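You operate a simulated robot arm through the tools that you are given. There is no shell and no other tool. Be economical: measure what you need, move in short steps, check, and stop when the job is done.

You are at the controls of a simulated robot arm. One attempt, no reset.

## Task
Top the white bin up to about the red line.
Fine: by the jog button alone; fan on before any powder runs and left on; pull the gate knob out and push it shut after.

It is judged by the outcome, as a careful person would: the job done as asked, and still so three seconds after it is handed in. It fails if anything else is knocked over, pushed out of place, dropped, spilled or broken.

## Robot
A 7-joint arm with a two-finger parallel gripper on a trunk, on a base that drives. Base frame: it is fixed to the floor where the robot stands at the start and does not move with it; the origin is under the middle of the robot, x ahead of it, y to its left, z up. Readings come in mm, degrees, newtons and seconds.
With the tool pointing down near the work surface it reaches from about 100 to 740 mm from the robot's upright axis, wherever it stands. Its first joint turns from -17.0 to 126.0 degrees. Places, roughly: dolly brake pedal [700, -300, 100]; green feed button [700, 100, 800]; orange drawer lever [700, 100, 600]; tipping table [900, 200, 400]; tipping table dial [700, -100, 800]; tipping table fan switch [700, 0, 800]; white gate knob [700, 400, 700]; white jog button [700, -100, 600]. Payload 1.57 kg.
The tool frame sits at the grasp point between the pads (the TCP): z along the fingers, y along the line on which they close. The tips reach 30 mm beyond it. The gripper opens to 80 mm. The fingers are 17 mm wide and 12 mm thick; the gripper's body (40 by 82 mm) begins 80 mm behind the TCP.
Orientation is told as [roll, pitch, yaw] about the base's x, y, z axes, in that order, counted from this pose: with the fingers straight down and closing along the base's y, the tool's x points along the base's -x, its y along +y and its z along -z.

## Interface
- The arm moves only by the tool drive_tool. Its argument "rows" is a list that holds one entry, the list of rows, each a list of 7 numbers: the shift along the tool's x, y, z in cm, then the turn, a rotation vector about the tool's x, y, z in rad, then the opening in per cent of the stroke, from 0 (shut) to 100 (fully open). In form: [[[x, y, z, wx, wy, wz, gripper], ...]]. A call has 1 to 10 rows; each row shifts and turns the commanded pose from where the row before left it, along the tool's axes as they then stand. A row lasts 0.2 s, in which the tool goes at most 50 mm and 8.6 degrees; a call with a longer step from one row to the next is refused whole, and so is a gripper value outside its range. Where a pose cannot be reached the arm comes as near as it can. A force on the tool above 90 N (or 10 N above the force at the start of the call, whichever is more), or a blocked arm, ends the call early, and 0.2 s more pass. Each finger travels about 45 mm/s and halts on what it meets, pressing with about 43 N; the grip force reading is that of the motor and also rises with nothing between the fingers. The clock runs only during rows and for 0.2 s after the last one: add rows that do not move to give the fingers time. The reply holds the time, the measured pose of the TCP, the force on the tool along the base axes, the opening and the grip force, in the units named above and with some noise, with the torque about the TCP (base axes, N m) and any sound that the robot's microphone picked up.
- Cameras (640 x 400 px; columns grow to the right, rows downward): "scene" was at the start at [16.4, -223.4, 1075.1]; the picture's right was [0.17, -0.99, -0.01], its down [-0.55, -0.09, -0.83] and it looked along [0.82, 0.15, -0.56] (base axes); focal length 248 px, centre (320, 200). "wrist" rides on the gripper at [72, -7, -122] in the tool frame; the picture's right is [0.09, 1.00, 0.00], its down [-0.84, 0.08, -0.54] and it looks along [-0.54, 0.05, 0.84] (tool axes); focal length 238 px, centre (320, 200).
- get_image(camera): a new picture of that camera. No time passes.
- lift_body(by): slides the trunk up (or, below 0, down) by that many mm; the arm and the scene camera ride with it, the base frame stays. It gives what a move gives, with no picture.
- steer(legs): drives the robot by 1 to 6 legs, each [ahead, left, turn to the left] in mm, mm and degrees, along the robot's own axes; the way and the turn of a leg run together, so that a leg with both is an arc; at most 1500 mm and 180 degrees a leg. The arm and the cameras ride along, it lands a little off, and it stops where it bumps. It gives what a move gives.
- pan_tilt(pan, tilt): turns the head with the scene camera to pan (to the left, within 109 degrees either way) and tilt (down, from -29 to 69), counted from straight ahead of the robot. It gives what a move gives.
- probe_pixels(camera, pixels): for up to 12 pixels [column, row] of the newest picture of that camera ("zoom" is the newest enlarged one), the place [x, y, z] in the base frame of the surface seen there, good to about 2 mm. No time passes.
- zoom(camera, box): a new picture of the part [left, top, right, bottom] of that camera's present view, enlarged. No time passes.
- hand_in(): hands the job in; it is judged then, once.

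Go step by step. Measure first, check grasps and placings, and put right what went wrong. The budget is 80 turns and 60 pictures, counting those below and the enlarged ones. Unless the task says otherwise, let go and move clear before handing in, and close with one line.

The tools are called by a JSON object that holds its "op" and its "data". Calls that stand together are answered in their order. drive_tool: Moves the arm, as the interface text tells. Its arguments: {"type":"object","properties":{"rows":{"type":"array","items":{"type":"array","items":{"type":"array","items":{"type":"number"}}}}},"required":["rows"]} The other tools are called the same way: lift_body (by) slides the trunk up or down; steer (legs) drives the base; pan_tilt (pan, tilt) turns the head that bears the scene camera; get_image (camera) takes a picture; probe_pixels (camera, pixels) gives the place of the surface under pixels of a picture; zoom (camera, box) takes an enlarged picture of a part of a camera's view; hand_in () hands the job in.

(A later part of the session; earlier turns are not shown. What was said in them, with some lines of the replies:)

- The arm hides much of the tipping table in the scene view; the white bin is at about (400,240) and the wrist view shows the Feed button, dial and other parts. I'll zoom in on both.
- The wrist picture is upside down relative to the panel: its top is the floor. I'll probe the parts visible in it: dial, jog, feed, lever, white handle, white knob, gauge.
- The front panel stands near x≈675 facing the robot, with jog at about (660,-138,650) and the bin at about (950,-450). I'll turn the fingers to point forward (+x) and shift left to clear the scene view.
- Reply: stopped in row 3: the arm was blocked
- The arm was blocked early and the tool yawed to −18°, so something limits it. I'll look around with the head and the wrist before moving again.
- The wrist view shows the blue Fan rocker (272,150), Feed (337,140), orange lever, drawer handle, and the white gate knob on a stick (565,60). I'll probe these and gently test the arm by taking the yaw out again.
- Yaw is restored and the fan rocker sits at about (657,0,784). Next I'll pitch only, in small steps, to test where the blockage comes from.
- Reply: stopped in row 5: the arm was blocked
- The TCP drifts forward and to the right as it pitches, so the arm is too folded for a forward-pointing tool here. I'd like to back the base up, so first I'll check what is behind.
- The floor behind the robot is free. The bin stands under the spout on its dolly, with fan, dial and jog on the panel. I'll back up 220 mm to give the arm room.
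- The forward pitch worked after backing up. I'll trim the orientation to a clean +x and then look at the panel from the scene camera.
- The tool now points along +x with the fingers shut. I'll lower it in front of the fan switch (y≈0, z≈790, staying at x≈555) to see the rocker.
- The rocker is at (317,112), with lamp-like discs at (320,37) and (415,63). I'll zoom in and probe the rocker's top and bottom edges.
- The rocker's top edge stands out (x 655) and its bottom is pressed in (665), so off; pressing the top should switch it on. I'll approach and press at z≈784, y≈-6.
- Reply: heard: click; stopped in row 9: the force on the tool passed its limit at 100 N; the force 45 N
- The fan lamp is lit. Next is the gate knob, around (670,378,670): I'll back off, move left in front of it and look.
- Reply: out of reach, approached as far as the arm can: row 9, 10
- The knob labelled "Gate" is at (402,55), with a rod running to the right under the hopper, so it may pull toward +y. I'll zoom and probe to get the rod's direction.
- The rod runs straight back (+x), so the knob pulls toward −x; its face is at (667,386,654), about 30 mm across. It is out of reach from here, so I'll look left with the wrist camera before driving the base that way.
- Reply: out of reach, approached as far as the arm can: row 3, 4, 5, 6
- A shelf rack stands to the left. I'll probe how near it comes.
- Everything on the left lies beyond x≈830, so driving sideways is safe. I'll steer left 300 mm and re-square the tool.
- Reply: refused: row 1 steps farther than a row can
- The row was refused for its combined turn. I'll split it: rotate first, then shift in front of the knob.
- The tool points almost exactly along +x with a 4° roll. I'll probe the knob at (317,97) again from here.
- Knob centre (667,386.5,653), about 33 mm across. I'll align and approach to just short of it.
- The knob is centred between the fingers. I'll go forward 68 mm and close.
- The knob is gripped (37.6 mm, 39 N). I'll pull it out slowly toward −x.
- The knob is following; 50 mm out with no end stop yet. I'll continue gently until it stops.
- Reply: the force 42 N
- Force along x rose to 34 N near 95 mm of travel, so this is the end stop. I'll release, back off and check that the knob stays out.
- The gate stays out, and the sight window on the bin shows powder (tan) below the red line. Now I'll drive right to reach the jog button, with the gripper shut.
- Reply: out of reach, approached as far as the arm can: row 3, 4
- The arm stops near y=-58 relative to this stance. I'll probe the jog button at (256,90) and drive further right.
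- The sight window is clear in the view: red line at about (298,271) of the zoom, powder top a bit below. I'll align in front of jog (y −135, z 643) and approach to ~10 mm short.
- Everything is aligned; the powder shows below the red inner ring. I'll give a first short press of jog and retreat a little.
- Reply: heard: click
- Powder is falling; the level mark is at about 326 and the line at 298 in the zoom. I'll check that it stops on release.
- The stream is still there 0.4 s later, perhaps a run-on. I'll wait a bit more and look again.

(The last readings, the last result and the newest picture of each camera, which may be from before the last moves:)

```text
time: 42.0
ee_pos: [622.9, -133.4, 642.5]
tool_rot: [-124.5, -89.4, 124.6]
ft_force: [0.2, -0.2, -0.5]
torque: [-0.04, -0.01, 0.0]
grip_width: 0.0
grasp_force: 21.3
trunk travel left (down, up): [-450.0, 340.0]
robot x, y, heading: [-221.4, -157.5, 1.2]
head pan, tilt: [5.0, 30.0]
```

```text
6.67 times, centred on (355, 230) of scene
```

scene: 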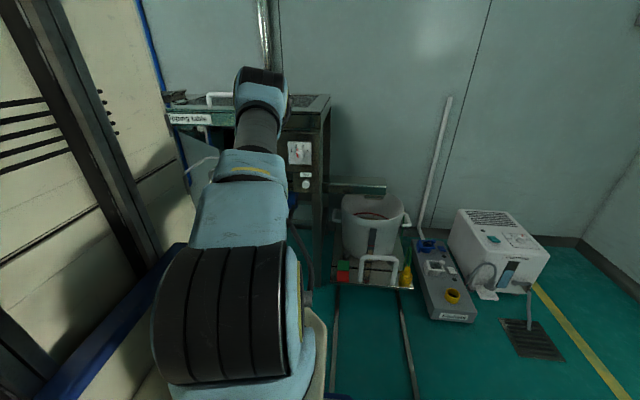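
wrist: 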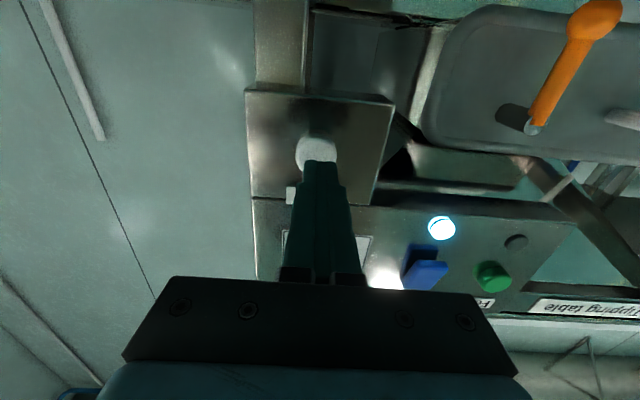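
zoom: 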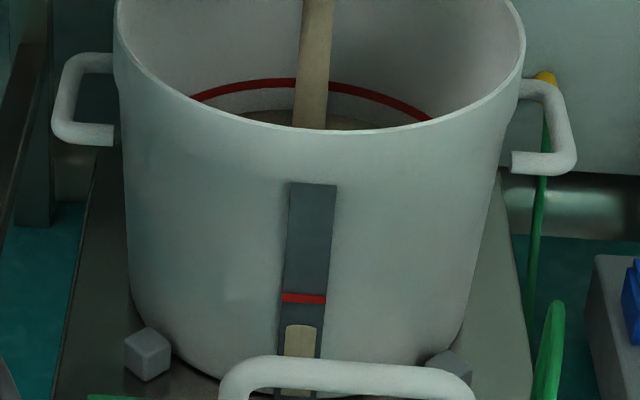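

The stream continues though the level rises slowly; jog may run a timed dose set by the dial. I'll check at 1 s intervals and check the button with the wrist.

{"op": "drive_tool", "data": {"rows": [[[0, 0, -1, 0, 0, 0, 0], [0, 0, -1, 0, 0, 0, 0], [0, 0, 0, 0, 0, 0, 0], [0, 0, 0, 0, 0, 0, 0]]]}}

{"op": "zoom", "data": {"camera": "scene", "box": [310, 200, 400, 260]}}

{"op": "zoom", "data": {"camera": "wrist", "box": [240, 60, 480, 240]}}

```text
time: 43.0
ee_pos: [604.0, -133.8, 643.9]
tool_rot: [-122.4, -89.2, 122.6]
ft_force: [0.3, -0.7, -0.1]
torque: [-0.02, 0.01, 0.03]
grip_width: 0.1
grasp_force: 21.2
trunk travel left (down, up): [-450.0, 340.0]
robot x, y, heading: [-220.4, -160.9, 1.0]
head pan, tilt: [5.0, 30.0]
```

```text
6.67 times, centred on (355, 230) of scene
```

zoom: 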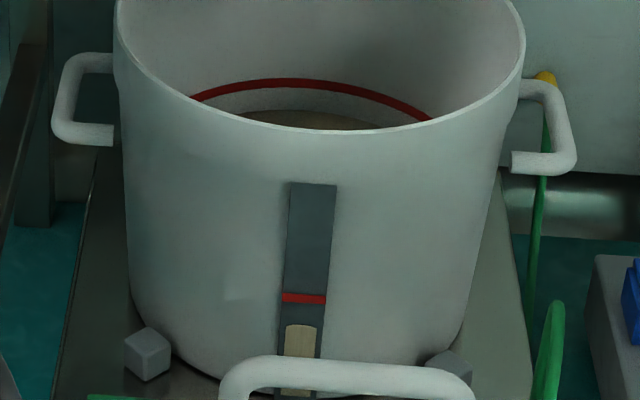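

```text
2.22 times, centred on (360, 150) of wrist
```

zoom: 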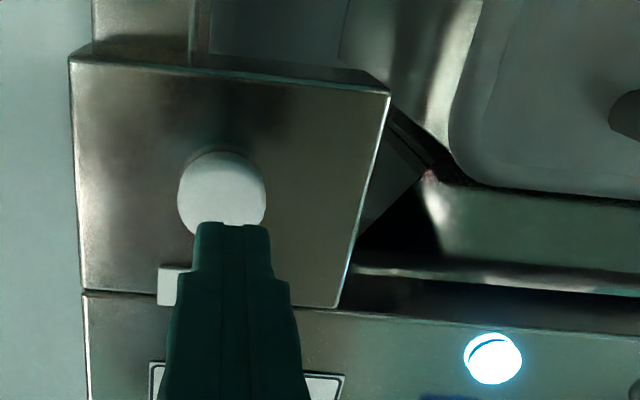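

The flow stopped by itself and the level rose only about 1 px of the ~26 px gap. I'll try holding the button for about 1.5 s to learn the rate.

{"op": "drive_tool", "data": {"rows": [[[0, 0, 2.2, 0, 0, 0, 0], [0, 0, 1, 0, 0, 0, 0], [0, 0, 0, 0, 0, 0, 0], [0, 0, 0, 0, 0, 0, 0], [0, 0, 0, 0, 0, 0, 0], [0, 0, 0, 0, 0, 0, 0], [0, 0, 0, 0, 0, 0, 0], [0, 0, 0, 0, 0, 0, 0], [0, 0, 0, 0, 0, 0, 0], [0, 0, -1.2, 0, 0, 0, 0]]]}}

{"op": "drive_tool", "data": {"rows": [[[0, 0, 0, 0, 0, 0, 0], [0, 0, 0, 0, 0, 0, 0], [0, 0, 0, 0, 0, 0, 0], [0, 0, 0, 0, 0, 0, 0], [0, 0, 0, 0, 0, 0, 0], [0, 0, 0, 0, 0, 0, 0], [0, 0, 0, 0, 0, 0, 0], [0, 0, 0, 0, 0, 0, 0]]]}}

{"op": "zoom", "data": {"camera": "scene", "box": [310, 200, 400, 260]}}

```text
time: 45.2
ee_pos: [625.8, -132.1, 646.5]
tool_rot: [-142.9, -89.2, 142.8]
ft_force: [-0.1, 0.0, 0.4]
torque: [-0.02, -0.02, -0.01]
grip_width: 0.2
grasp_force: 21.3
trunk travel left (down, up): [-450.0, 340.0]
robot x, y, heading: [-220.0, -158.4, 1.1]
head pan, tilt: [5.0, 30.0]
heard: click
```

```text
time: 47.0
ee_pos: [624.2, -132.8, 643.7]
tool_rot: [-125.4, -89.4, 125.4]
ft_force: [-0.3, 0.2, 0.0]
torque: [0.03, -0.05, -0.02]
grip_width: 0.1
grasp_force: 20.7
trunk travel left (down, up): [-450.0, 340.0]
robot x, y, heading: [-220.0, -160.3, 0.8]
head pan, tilt: [5.0, 30.0]
```

```text
6.67 times, centred on (355, 230) of scene
```

zoom: 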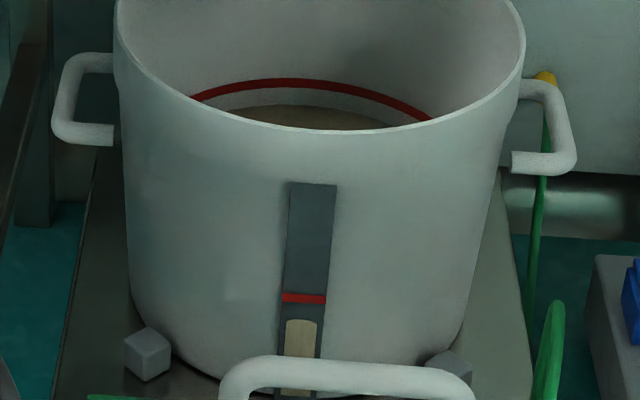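

Held flow raised it to 320 (line at 298), about 5 px for a ~1.6 s hold. I'll hold roughly 3.6 s now and recheck.

{"op": "drive_tool", "data": {"rows": [[[0, 0, 1.2, 0, 0, 0, 0], [0, 0, 0, 0, 0, 0, 0], [0, 0, 0, 0, 0, 0, 0], [0, 0, 0, 0, 0, 0, 0], [0, 0, 0, 0, 0, 0, 0], [0, 0, 0, 0, 0, 0, 0], [0, 0, 0, 0, 0, 0, 0], [0, 0, 0, 0, 0, 0, 0], [0, 0, 0, 0, 0, 0, 0], [0, 0, 0, 0, 0, 0, 0]]]}}

{"op": "drive_tool", "data": {"rows": [[[0, 0, 0, 0, 0, 0, 0], [0, 0, 0, 0, 0, 0, 0], [0, 0, 0, 0, 0, 0, 0], [0, 0, 0, 0, 0, 0, 0], [0, 0, 0, 0, 0, 0, 0], [0, 0, 0, 0, 0, 0, 0], [0, 0, 0, 0, 0, 0, 0], [0, 0, -1.2, 0, 0, 0, 0]]]}}

{"op": "drive_tool", "data": {"rows": [[[0, 0, 0, 0, 0, 0, 0], [0, 0, 0, 0, 0, 0, 0], [0, 0, 0, 0, 0, 0, 0], [0, 0, 0, 0, 0, 0, 0], [0, 0, 0, 0, 0, 0, 0], [0, 0, 0, 0, 0, 0, 0], [0, 0, 0, 0, 0, 0, 0], [0, 0, 0, 0, 0, 0, 0]]]}}

{"op": "zoom", "data": {"camera": "scene", "box": [310, 200, 400, 260]}}

```text
time: 49.2
ee_pos: [634.9, -133.7, 644.1]
tool_rot: [-119.2, -89.3, 119.2]
ft_force: [-32.2, -2.0, -4.3]
torque: [-0.04, 0.16, -0.18]
grip_width: 0.0
grasp_force: 21.3
trunk travel left (down, up): [-450.0, 340.0]
robot x, y, heading: [-217.9, -158.7, 1.1]
head pan, tilt: [5.0, 30.0]
heard: click
```

```text
time: 51.0
ee_pos: [626.9, -133.1, 647.4]
tool_rot: [-144.3, -89.1, 144.3]
ft_force: [0.2, -0.3, -0.2]
torque: [-0.02, 0.01, -0.01]
grip_width: 0.1
grasp_force: 21.0
trunk travel left (down, up): [-450.0, 340.0]
robot x, y, heading: [-221.1, -161.0, 0.8]
head pan, tilt: [5.0, 30.0]
```

```text
time: 52.8
ee_pos: [624.5, -132.8, 642.7]
tool_rot: [-125.7, -89.3, 125.6]
ft_force: [-0.2, 0.0, -0.4]
torque: [0.03, -0.01, 0.01]
grip_width: 0.2
grasp_force: 20.9
trunk travel left (down, up): [-450.0, 340.0]
robot x, y, heading: [-217.6, -160.9, 1.0]
head pan, tilt: [5.0, 30.0]
```

```text
6.67 times, centred on (355, 230) of scene
```

zoom: 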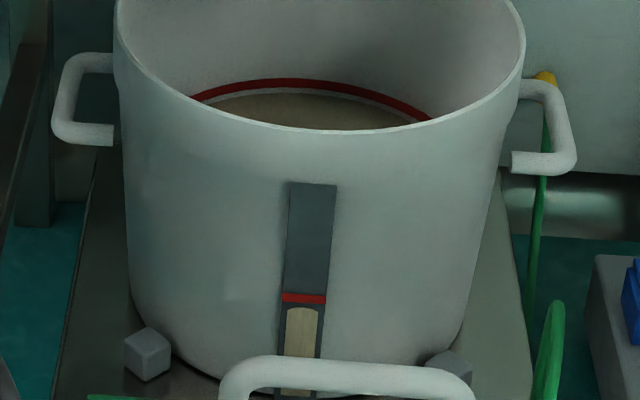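

The level is now 307, just under the line (295–303), with about 4 px/s while held. I'll hold about 2.2 s more.

{"op": "drive_tool", "data": {"rows": [[[0, 0, 1.2, 0, 0, 0, 0], [0, 0, 0, 0, 0, 0, 0], [0, 0, 0, 0, 0, 0, 0], [0, 0, 0, 0, 0, 0, 0], [0, 0, 0, 0, 0, 0, 0], [0, 0, 0, 0, 0, 0, 0], [0, 0, 0, 0, 0, 0, 0], [0, 0, 0, 0, 0, 0, 0], [0, 0, 0, 0, 0, 0, 0], [0, 0, 0, 0, 0, 0, 0]]]}}

{"op": "drive_tool", "data": {"rows": [[[0, 0, 0, 0, 0, 0, 0], [0, 0, -1.2, 0, 0, 0, 0], [0, 0, -1, 0, 0, 0, 0], [0, 0, -2, 0, 0, 0, 0], [0, 0, -3, 0, 0, 0, 0], [0, 0, -3, 0, 0, 0, 0], [0, 0, -3, 0, 0, 0, 0], [0, 0, 0, 0, 0, 0, 0], [0, 0, 0, 0, 0, 0, 0], [0, 0, 0, 0, 0, 0, 0]]]}}

{"op": "zoom", "data": {"camera": "scene", "box": [310, 200, 400, 260]}}

```text
time: 55.0
ee_pos: [636.0, -132.2, 642.2]
tool_rot: [-122.0, -89.3, 122.0]
ft_force: [-35.5, -7.3, -1.1]
torque: [-0.02, 0.04, -0.33]
grip_width: 0.0
grasp_force: 21.5
trunk travel left (down, up): [-450.0, 340.0]
robot x, y, heading: [-222.0, -160.1, 1.1]
head pan, tilt: [5.0, 30.0]
heard: click
```

```text
time: 57.2
ee_pos: [504.4, -131.6, 641.3]
tool_rot: [-128.1, -89.3, 128.2]
ft_force: [-0.6, -0.1, 0.2]
torque: [0.0, -0.04, -0.02]
grip_width: 0.0
grasp_force: 21.7
trunk travel left (down, up): [-450.0, 340.0]
robot x, y, heading: [-221.0, -162.4, 0.8]
head pan, tilt: [5.0, 30.0]
```

```text
6.67 times, centred on (355, 230) of scene
```

zoom: 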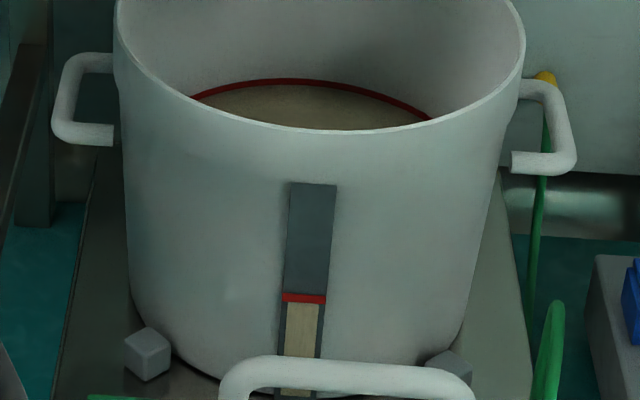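

The powder top now sits at the red line (303, and the inner ring is half covered) and the flow has stopped. Next I'll return to the gate knob: retreat, drive left and look.

{"op": "drive_tool", "data": {"rows": [[[0, 0, -2, 0, 0, 0, 0], [0, 0, -2, 0, 0, 0, 0]]]}}

{"op": "steer", "data": {"legs": [[0, 460, 0]]}}

{"op": "drive_tool", "data": {"rows": [[[0, 2, 0, 0, 0, 0, 0], [-0.5, 2, 0, 0, 0, 0, 0], [-0.5, 2, 0, 0, 0, 0, 0], [0, 0, 0, 0, 0, 0, 0]]]}}

{"op": "get_image", "data": {"camera": "wrist"}}

```text
time: 57.8
ee_pos: [465.1, -133.7, 640.5]
tool_rot: [-130.4, -89.3, 130.6]
ft_force: [0.0, 0.4, 0.0]
torque: [0.01, 0.05, -0.02]
grip_width: 0.0
grasp_force: 21.3
trunk travel left (down, up): [-450.0, 340.0]
robot x, y, heading: [-221.3, -155.8, 1.0]
head pan, tilt: [5.0, 30.0]
```

```text
time: 60.6
ee_pos: [457.3, 317.7, 641.1]
tool_rot: [-127.9, -89.4, 127.8]
ft_force: [-0.2, -0.3, -0.2]
torque: [-0.02, 0.01, -0.01]
grip_width: 0.0
grasp_force: 21.5
trunk travel left (down, up): [-450.0, 340.0]
robot x, y, heading: [-228.0, 297.2, 0.7]
head pan, tilt: [5.0, 30.0]
```

```text
time: 61.6
ee_pos: [458.1, 379.0, 650.1]
tool_rot: [-126.8, -89.3, 126.5]
ft_force: [-0.4, -0.6, -0.4]
torque: [0.01, -0.01, -0.02]
grip_width: 0.1
grasp_force: 21.3
trunk travel left (down, up): [-450.0, 340.0]
robot x, y, heading: [-226.7, 297.2, 0.9]
head pan, tilt: [5.0, 30.0]
```

```text
19 pictures are left
```

wrist: 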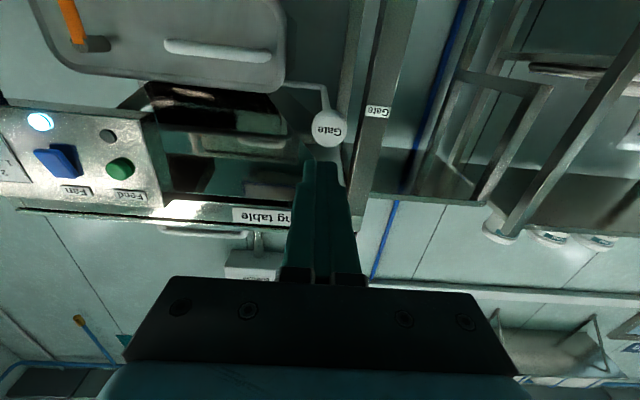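

{"op": "probe_pixels", "data": {"camera": "wrist", "pixels": [[329, 128], [318, 128], [342, 128], [329, 115], [329, 142]]}}

```text
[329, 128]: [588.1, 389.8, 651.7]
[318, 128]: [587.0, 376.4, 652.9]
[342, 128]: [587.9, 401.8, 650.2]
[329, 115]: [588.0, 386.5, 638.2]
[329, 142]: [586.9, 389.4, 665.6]
```

The knob face is at x≈588 (80 mm out), centre (389,652). I'll line up and push it with the shut fingertips, first to contact and then home.

{"op": "drive_tool", "data": {"rows": [[[0, 1.0, 2, 0, 0, 0, 0], [0, 0, 3, 0, 0, 0, 0], [0, 0, 3, 0, 0, 0, 0], [0, 0, 1, 0, 0, 0, 0], [0, 0, 1, 0, 0, 0, 0], [0, 0, 1, 0, 0, 0, 0], [0, 0, 1, 0, 0, 0, 0], [0, 0, 1, 0, 0, 0, 0], [0, 0, 0, 0, 0, 0, 0]]]}}

{"op": "get_image", "data": {"camera": "wrist"}}

```text
time: 63.6
ee_pos: [589.8, 388.7, 650.8]
tool_rot: [-127.9, -89.3, 127.8]
ft_force: [-0.5, -0.5, 1.0]
torque: [0.02, 0.0, 0.02]
grip_width: 0.0
grasp_force: 21.5
trunk travel left (down, up): [-450.0, 340.0]
robot x, y, heading: [-224.0, 294.4, 0.8]
head pan, tilt: [5.0, 30.0]
```

```text
18 pictures are left
```

wrist: 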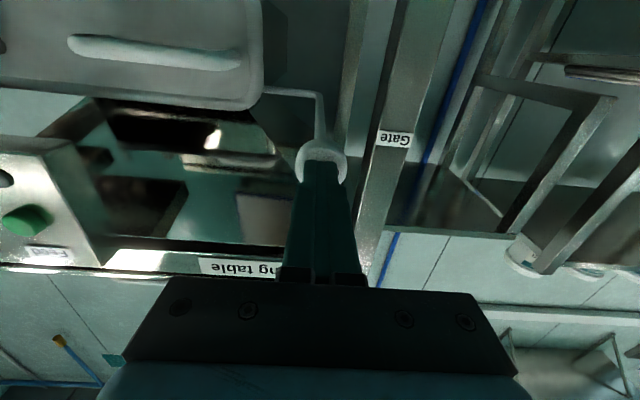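

The fingertips are centred on the knob and pushing it (tip at ≈620). I'll push on until it stops near TCP 637–640.

{"op": "drive_tool", "data": {"rows": [[[0, 0, 1, 0, 0, 0, 0], [0, 0, 1, 0, 0, 0, 0], [0, 0, 1, 0, 0, 0, 0], [0, 0, 1, 0, 0, 0, 0], [0, 0, 0.5, 0, 0, 0, 0], [0, 0, 0.4, 0, 0, 0, 0], [0, 0, 0.3, 0, 0, 0, 0], [0, 0, 0, 0, 0, 0, 0]]]}}

```text
time: 65.4
ee_pos: [637.7, 387.7, 650.5]
tool_rot: [-122.0, -89.4, 121.9]
ft_force: [-54.1, -12.1, 8.3]
torque: [0.25, -0.43, -0.32]
grip_width: 0.0
grasp_force: 21.1
trunk travel left (down, up): [-450.0, 340.0]
robot x, y, heading: [-229.0, 297.7, 0.5]
head pan, tilt: [5.0, 30.0]
```

It met a firm stop at TCP 637.7 (tip ≈ 668), matching the original shut position. I'll back away and verify the knob, the fan lamp and the bin.

{"op": "drive_tool", "data": {"rows": [[[0, 0, -2, 0, 0, 0, 0], [0, 0, -3, 0, 0, 0, 0], [0, 0, -4, 0, 0, 0, 0], [0, 0, -4, 0, 0, 0, 0], [0, 0, -4, 0, 0, 0, 0], [0, 0, 0, 0, 0, 0, 0]]]}}

{"op": "get_image", "data": {"camera": "wrist"}}

{"op": "probe_pixels", "data": {"camera": "wrist", "pixels": [[318, 95], [322, 105], [318, 110], [318, 120]]}}

{"op": "zoom", "data": {"camera": "scene", "box": [330, 170, 470, 290]}}

```text
time: 66.8
ee_pos: [469.3, 388.2, 649.8]
tool_rot: [-130.5, -89.4, 130.3]
ft_force: [0.4, 0.5, 0.2]
torque: [0.02, -0.01, 0.01]
grip_width: 0.1
grasp_force: 20.8
trunk travel left (down, up): [-450.0, 340.0]
robot x, y, heading: [-225.8, 295.4, 1.0]
head pan, tilt: [5.0, 30.0]
```

```text
17 pictures are left
```

wrist: 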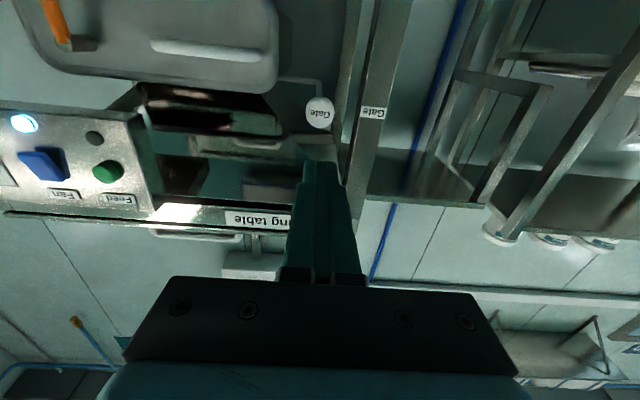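

```text
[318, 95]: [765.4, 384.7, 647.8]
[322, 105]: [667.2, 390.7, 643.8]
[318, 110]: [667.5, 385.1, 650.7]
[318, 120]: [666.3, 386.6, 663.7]
```

```text
3.33 times, centred on (400, 230) of scene
```

zoom: 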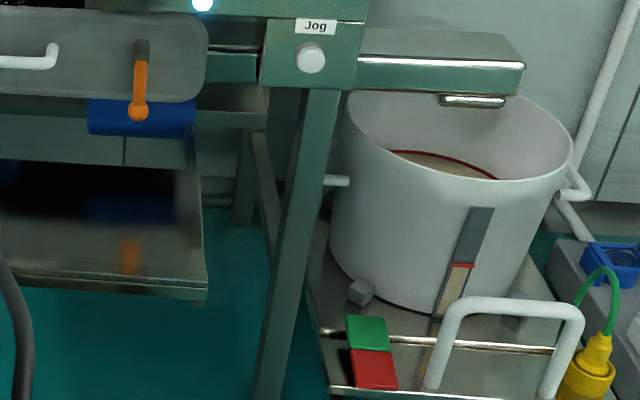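

The knob is back at x≈667, its starting place. The fan lamp is still lit, no powder is running, and the powder stands at the red line with no spills. The arm is clear, so I'm handing in.

{"op": "hand_in", "data": {}}

```text
The job is handed in.
```

The white bin is filled to about the red line using only the jog button. The fan was on before any powder ran and is still on, the gate knob was pulled out and then pushed fully shut, and the arm is clear.
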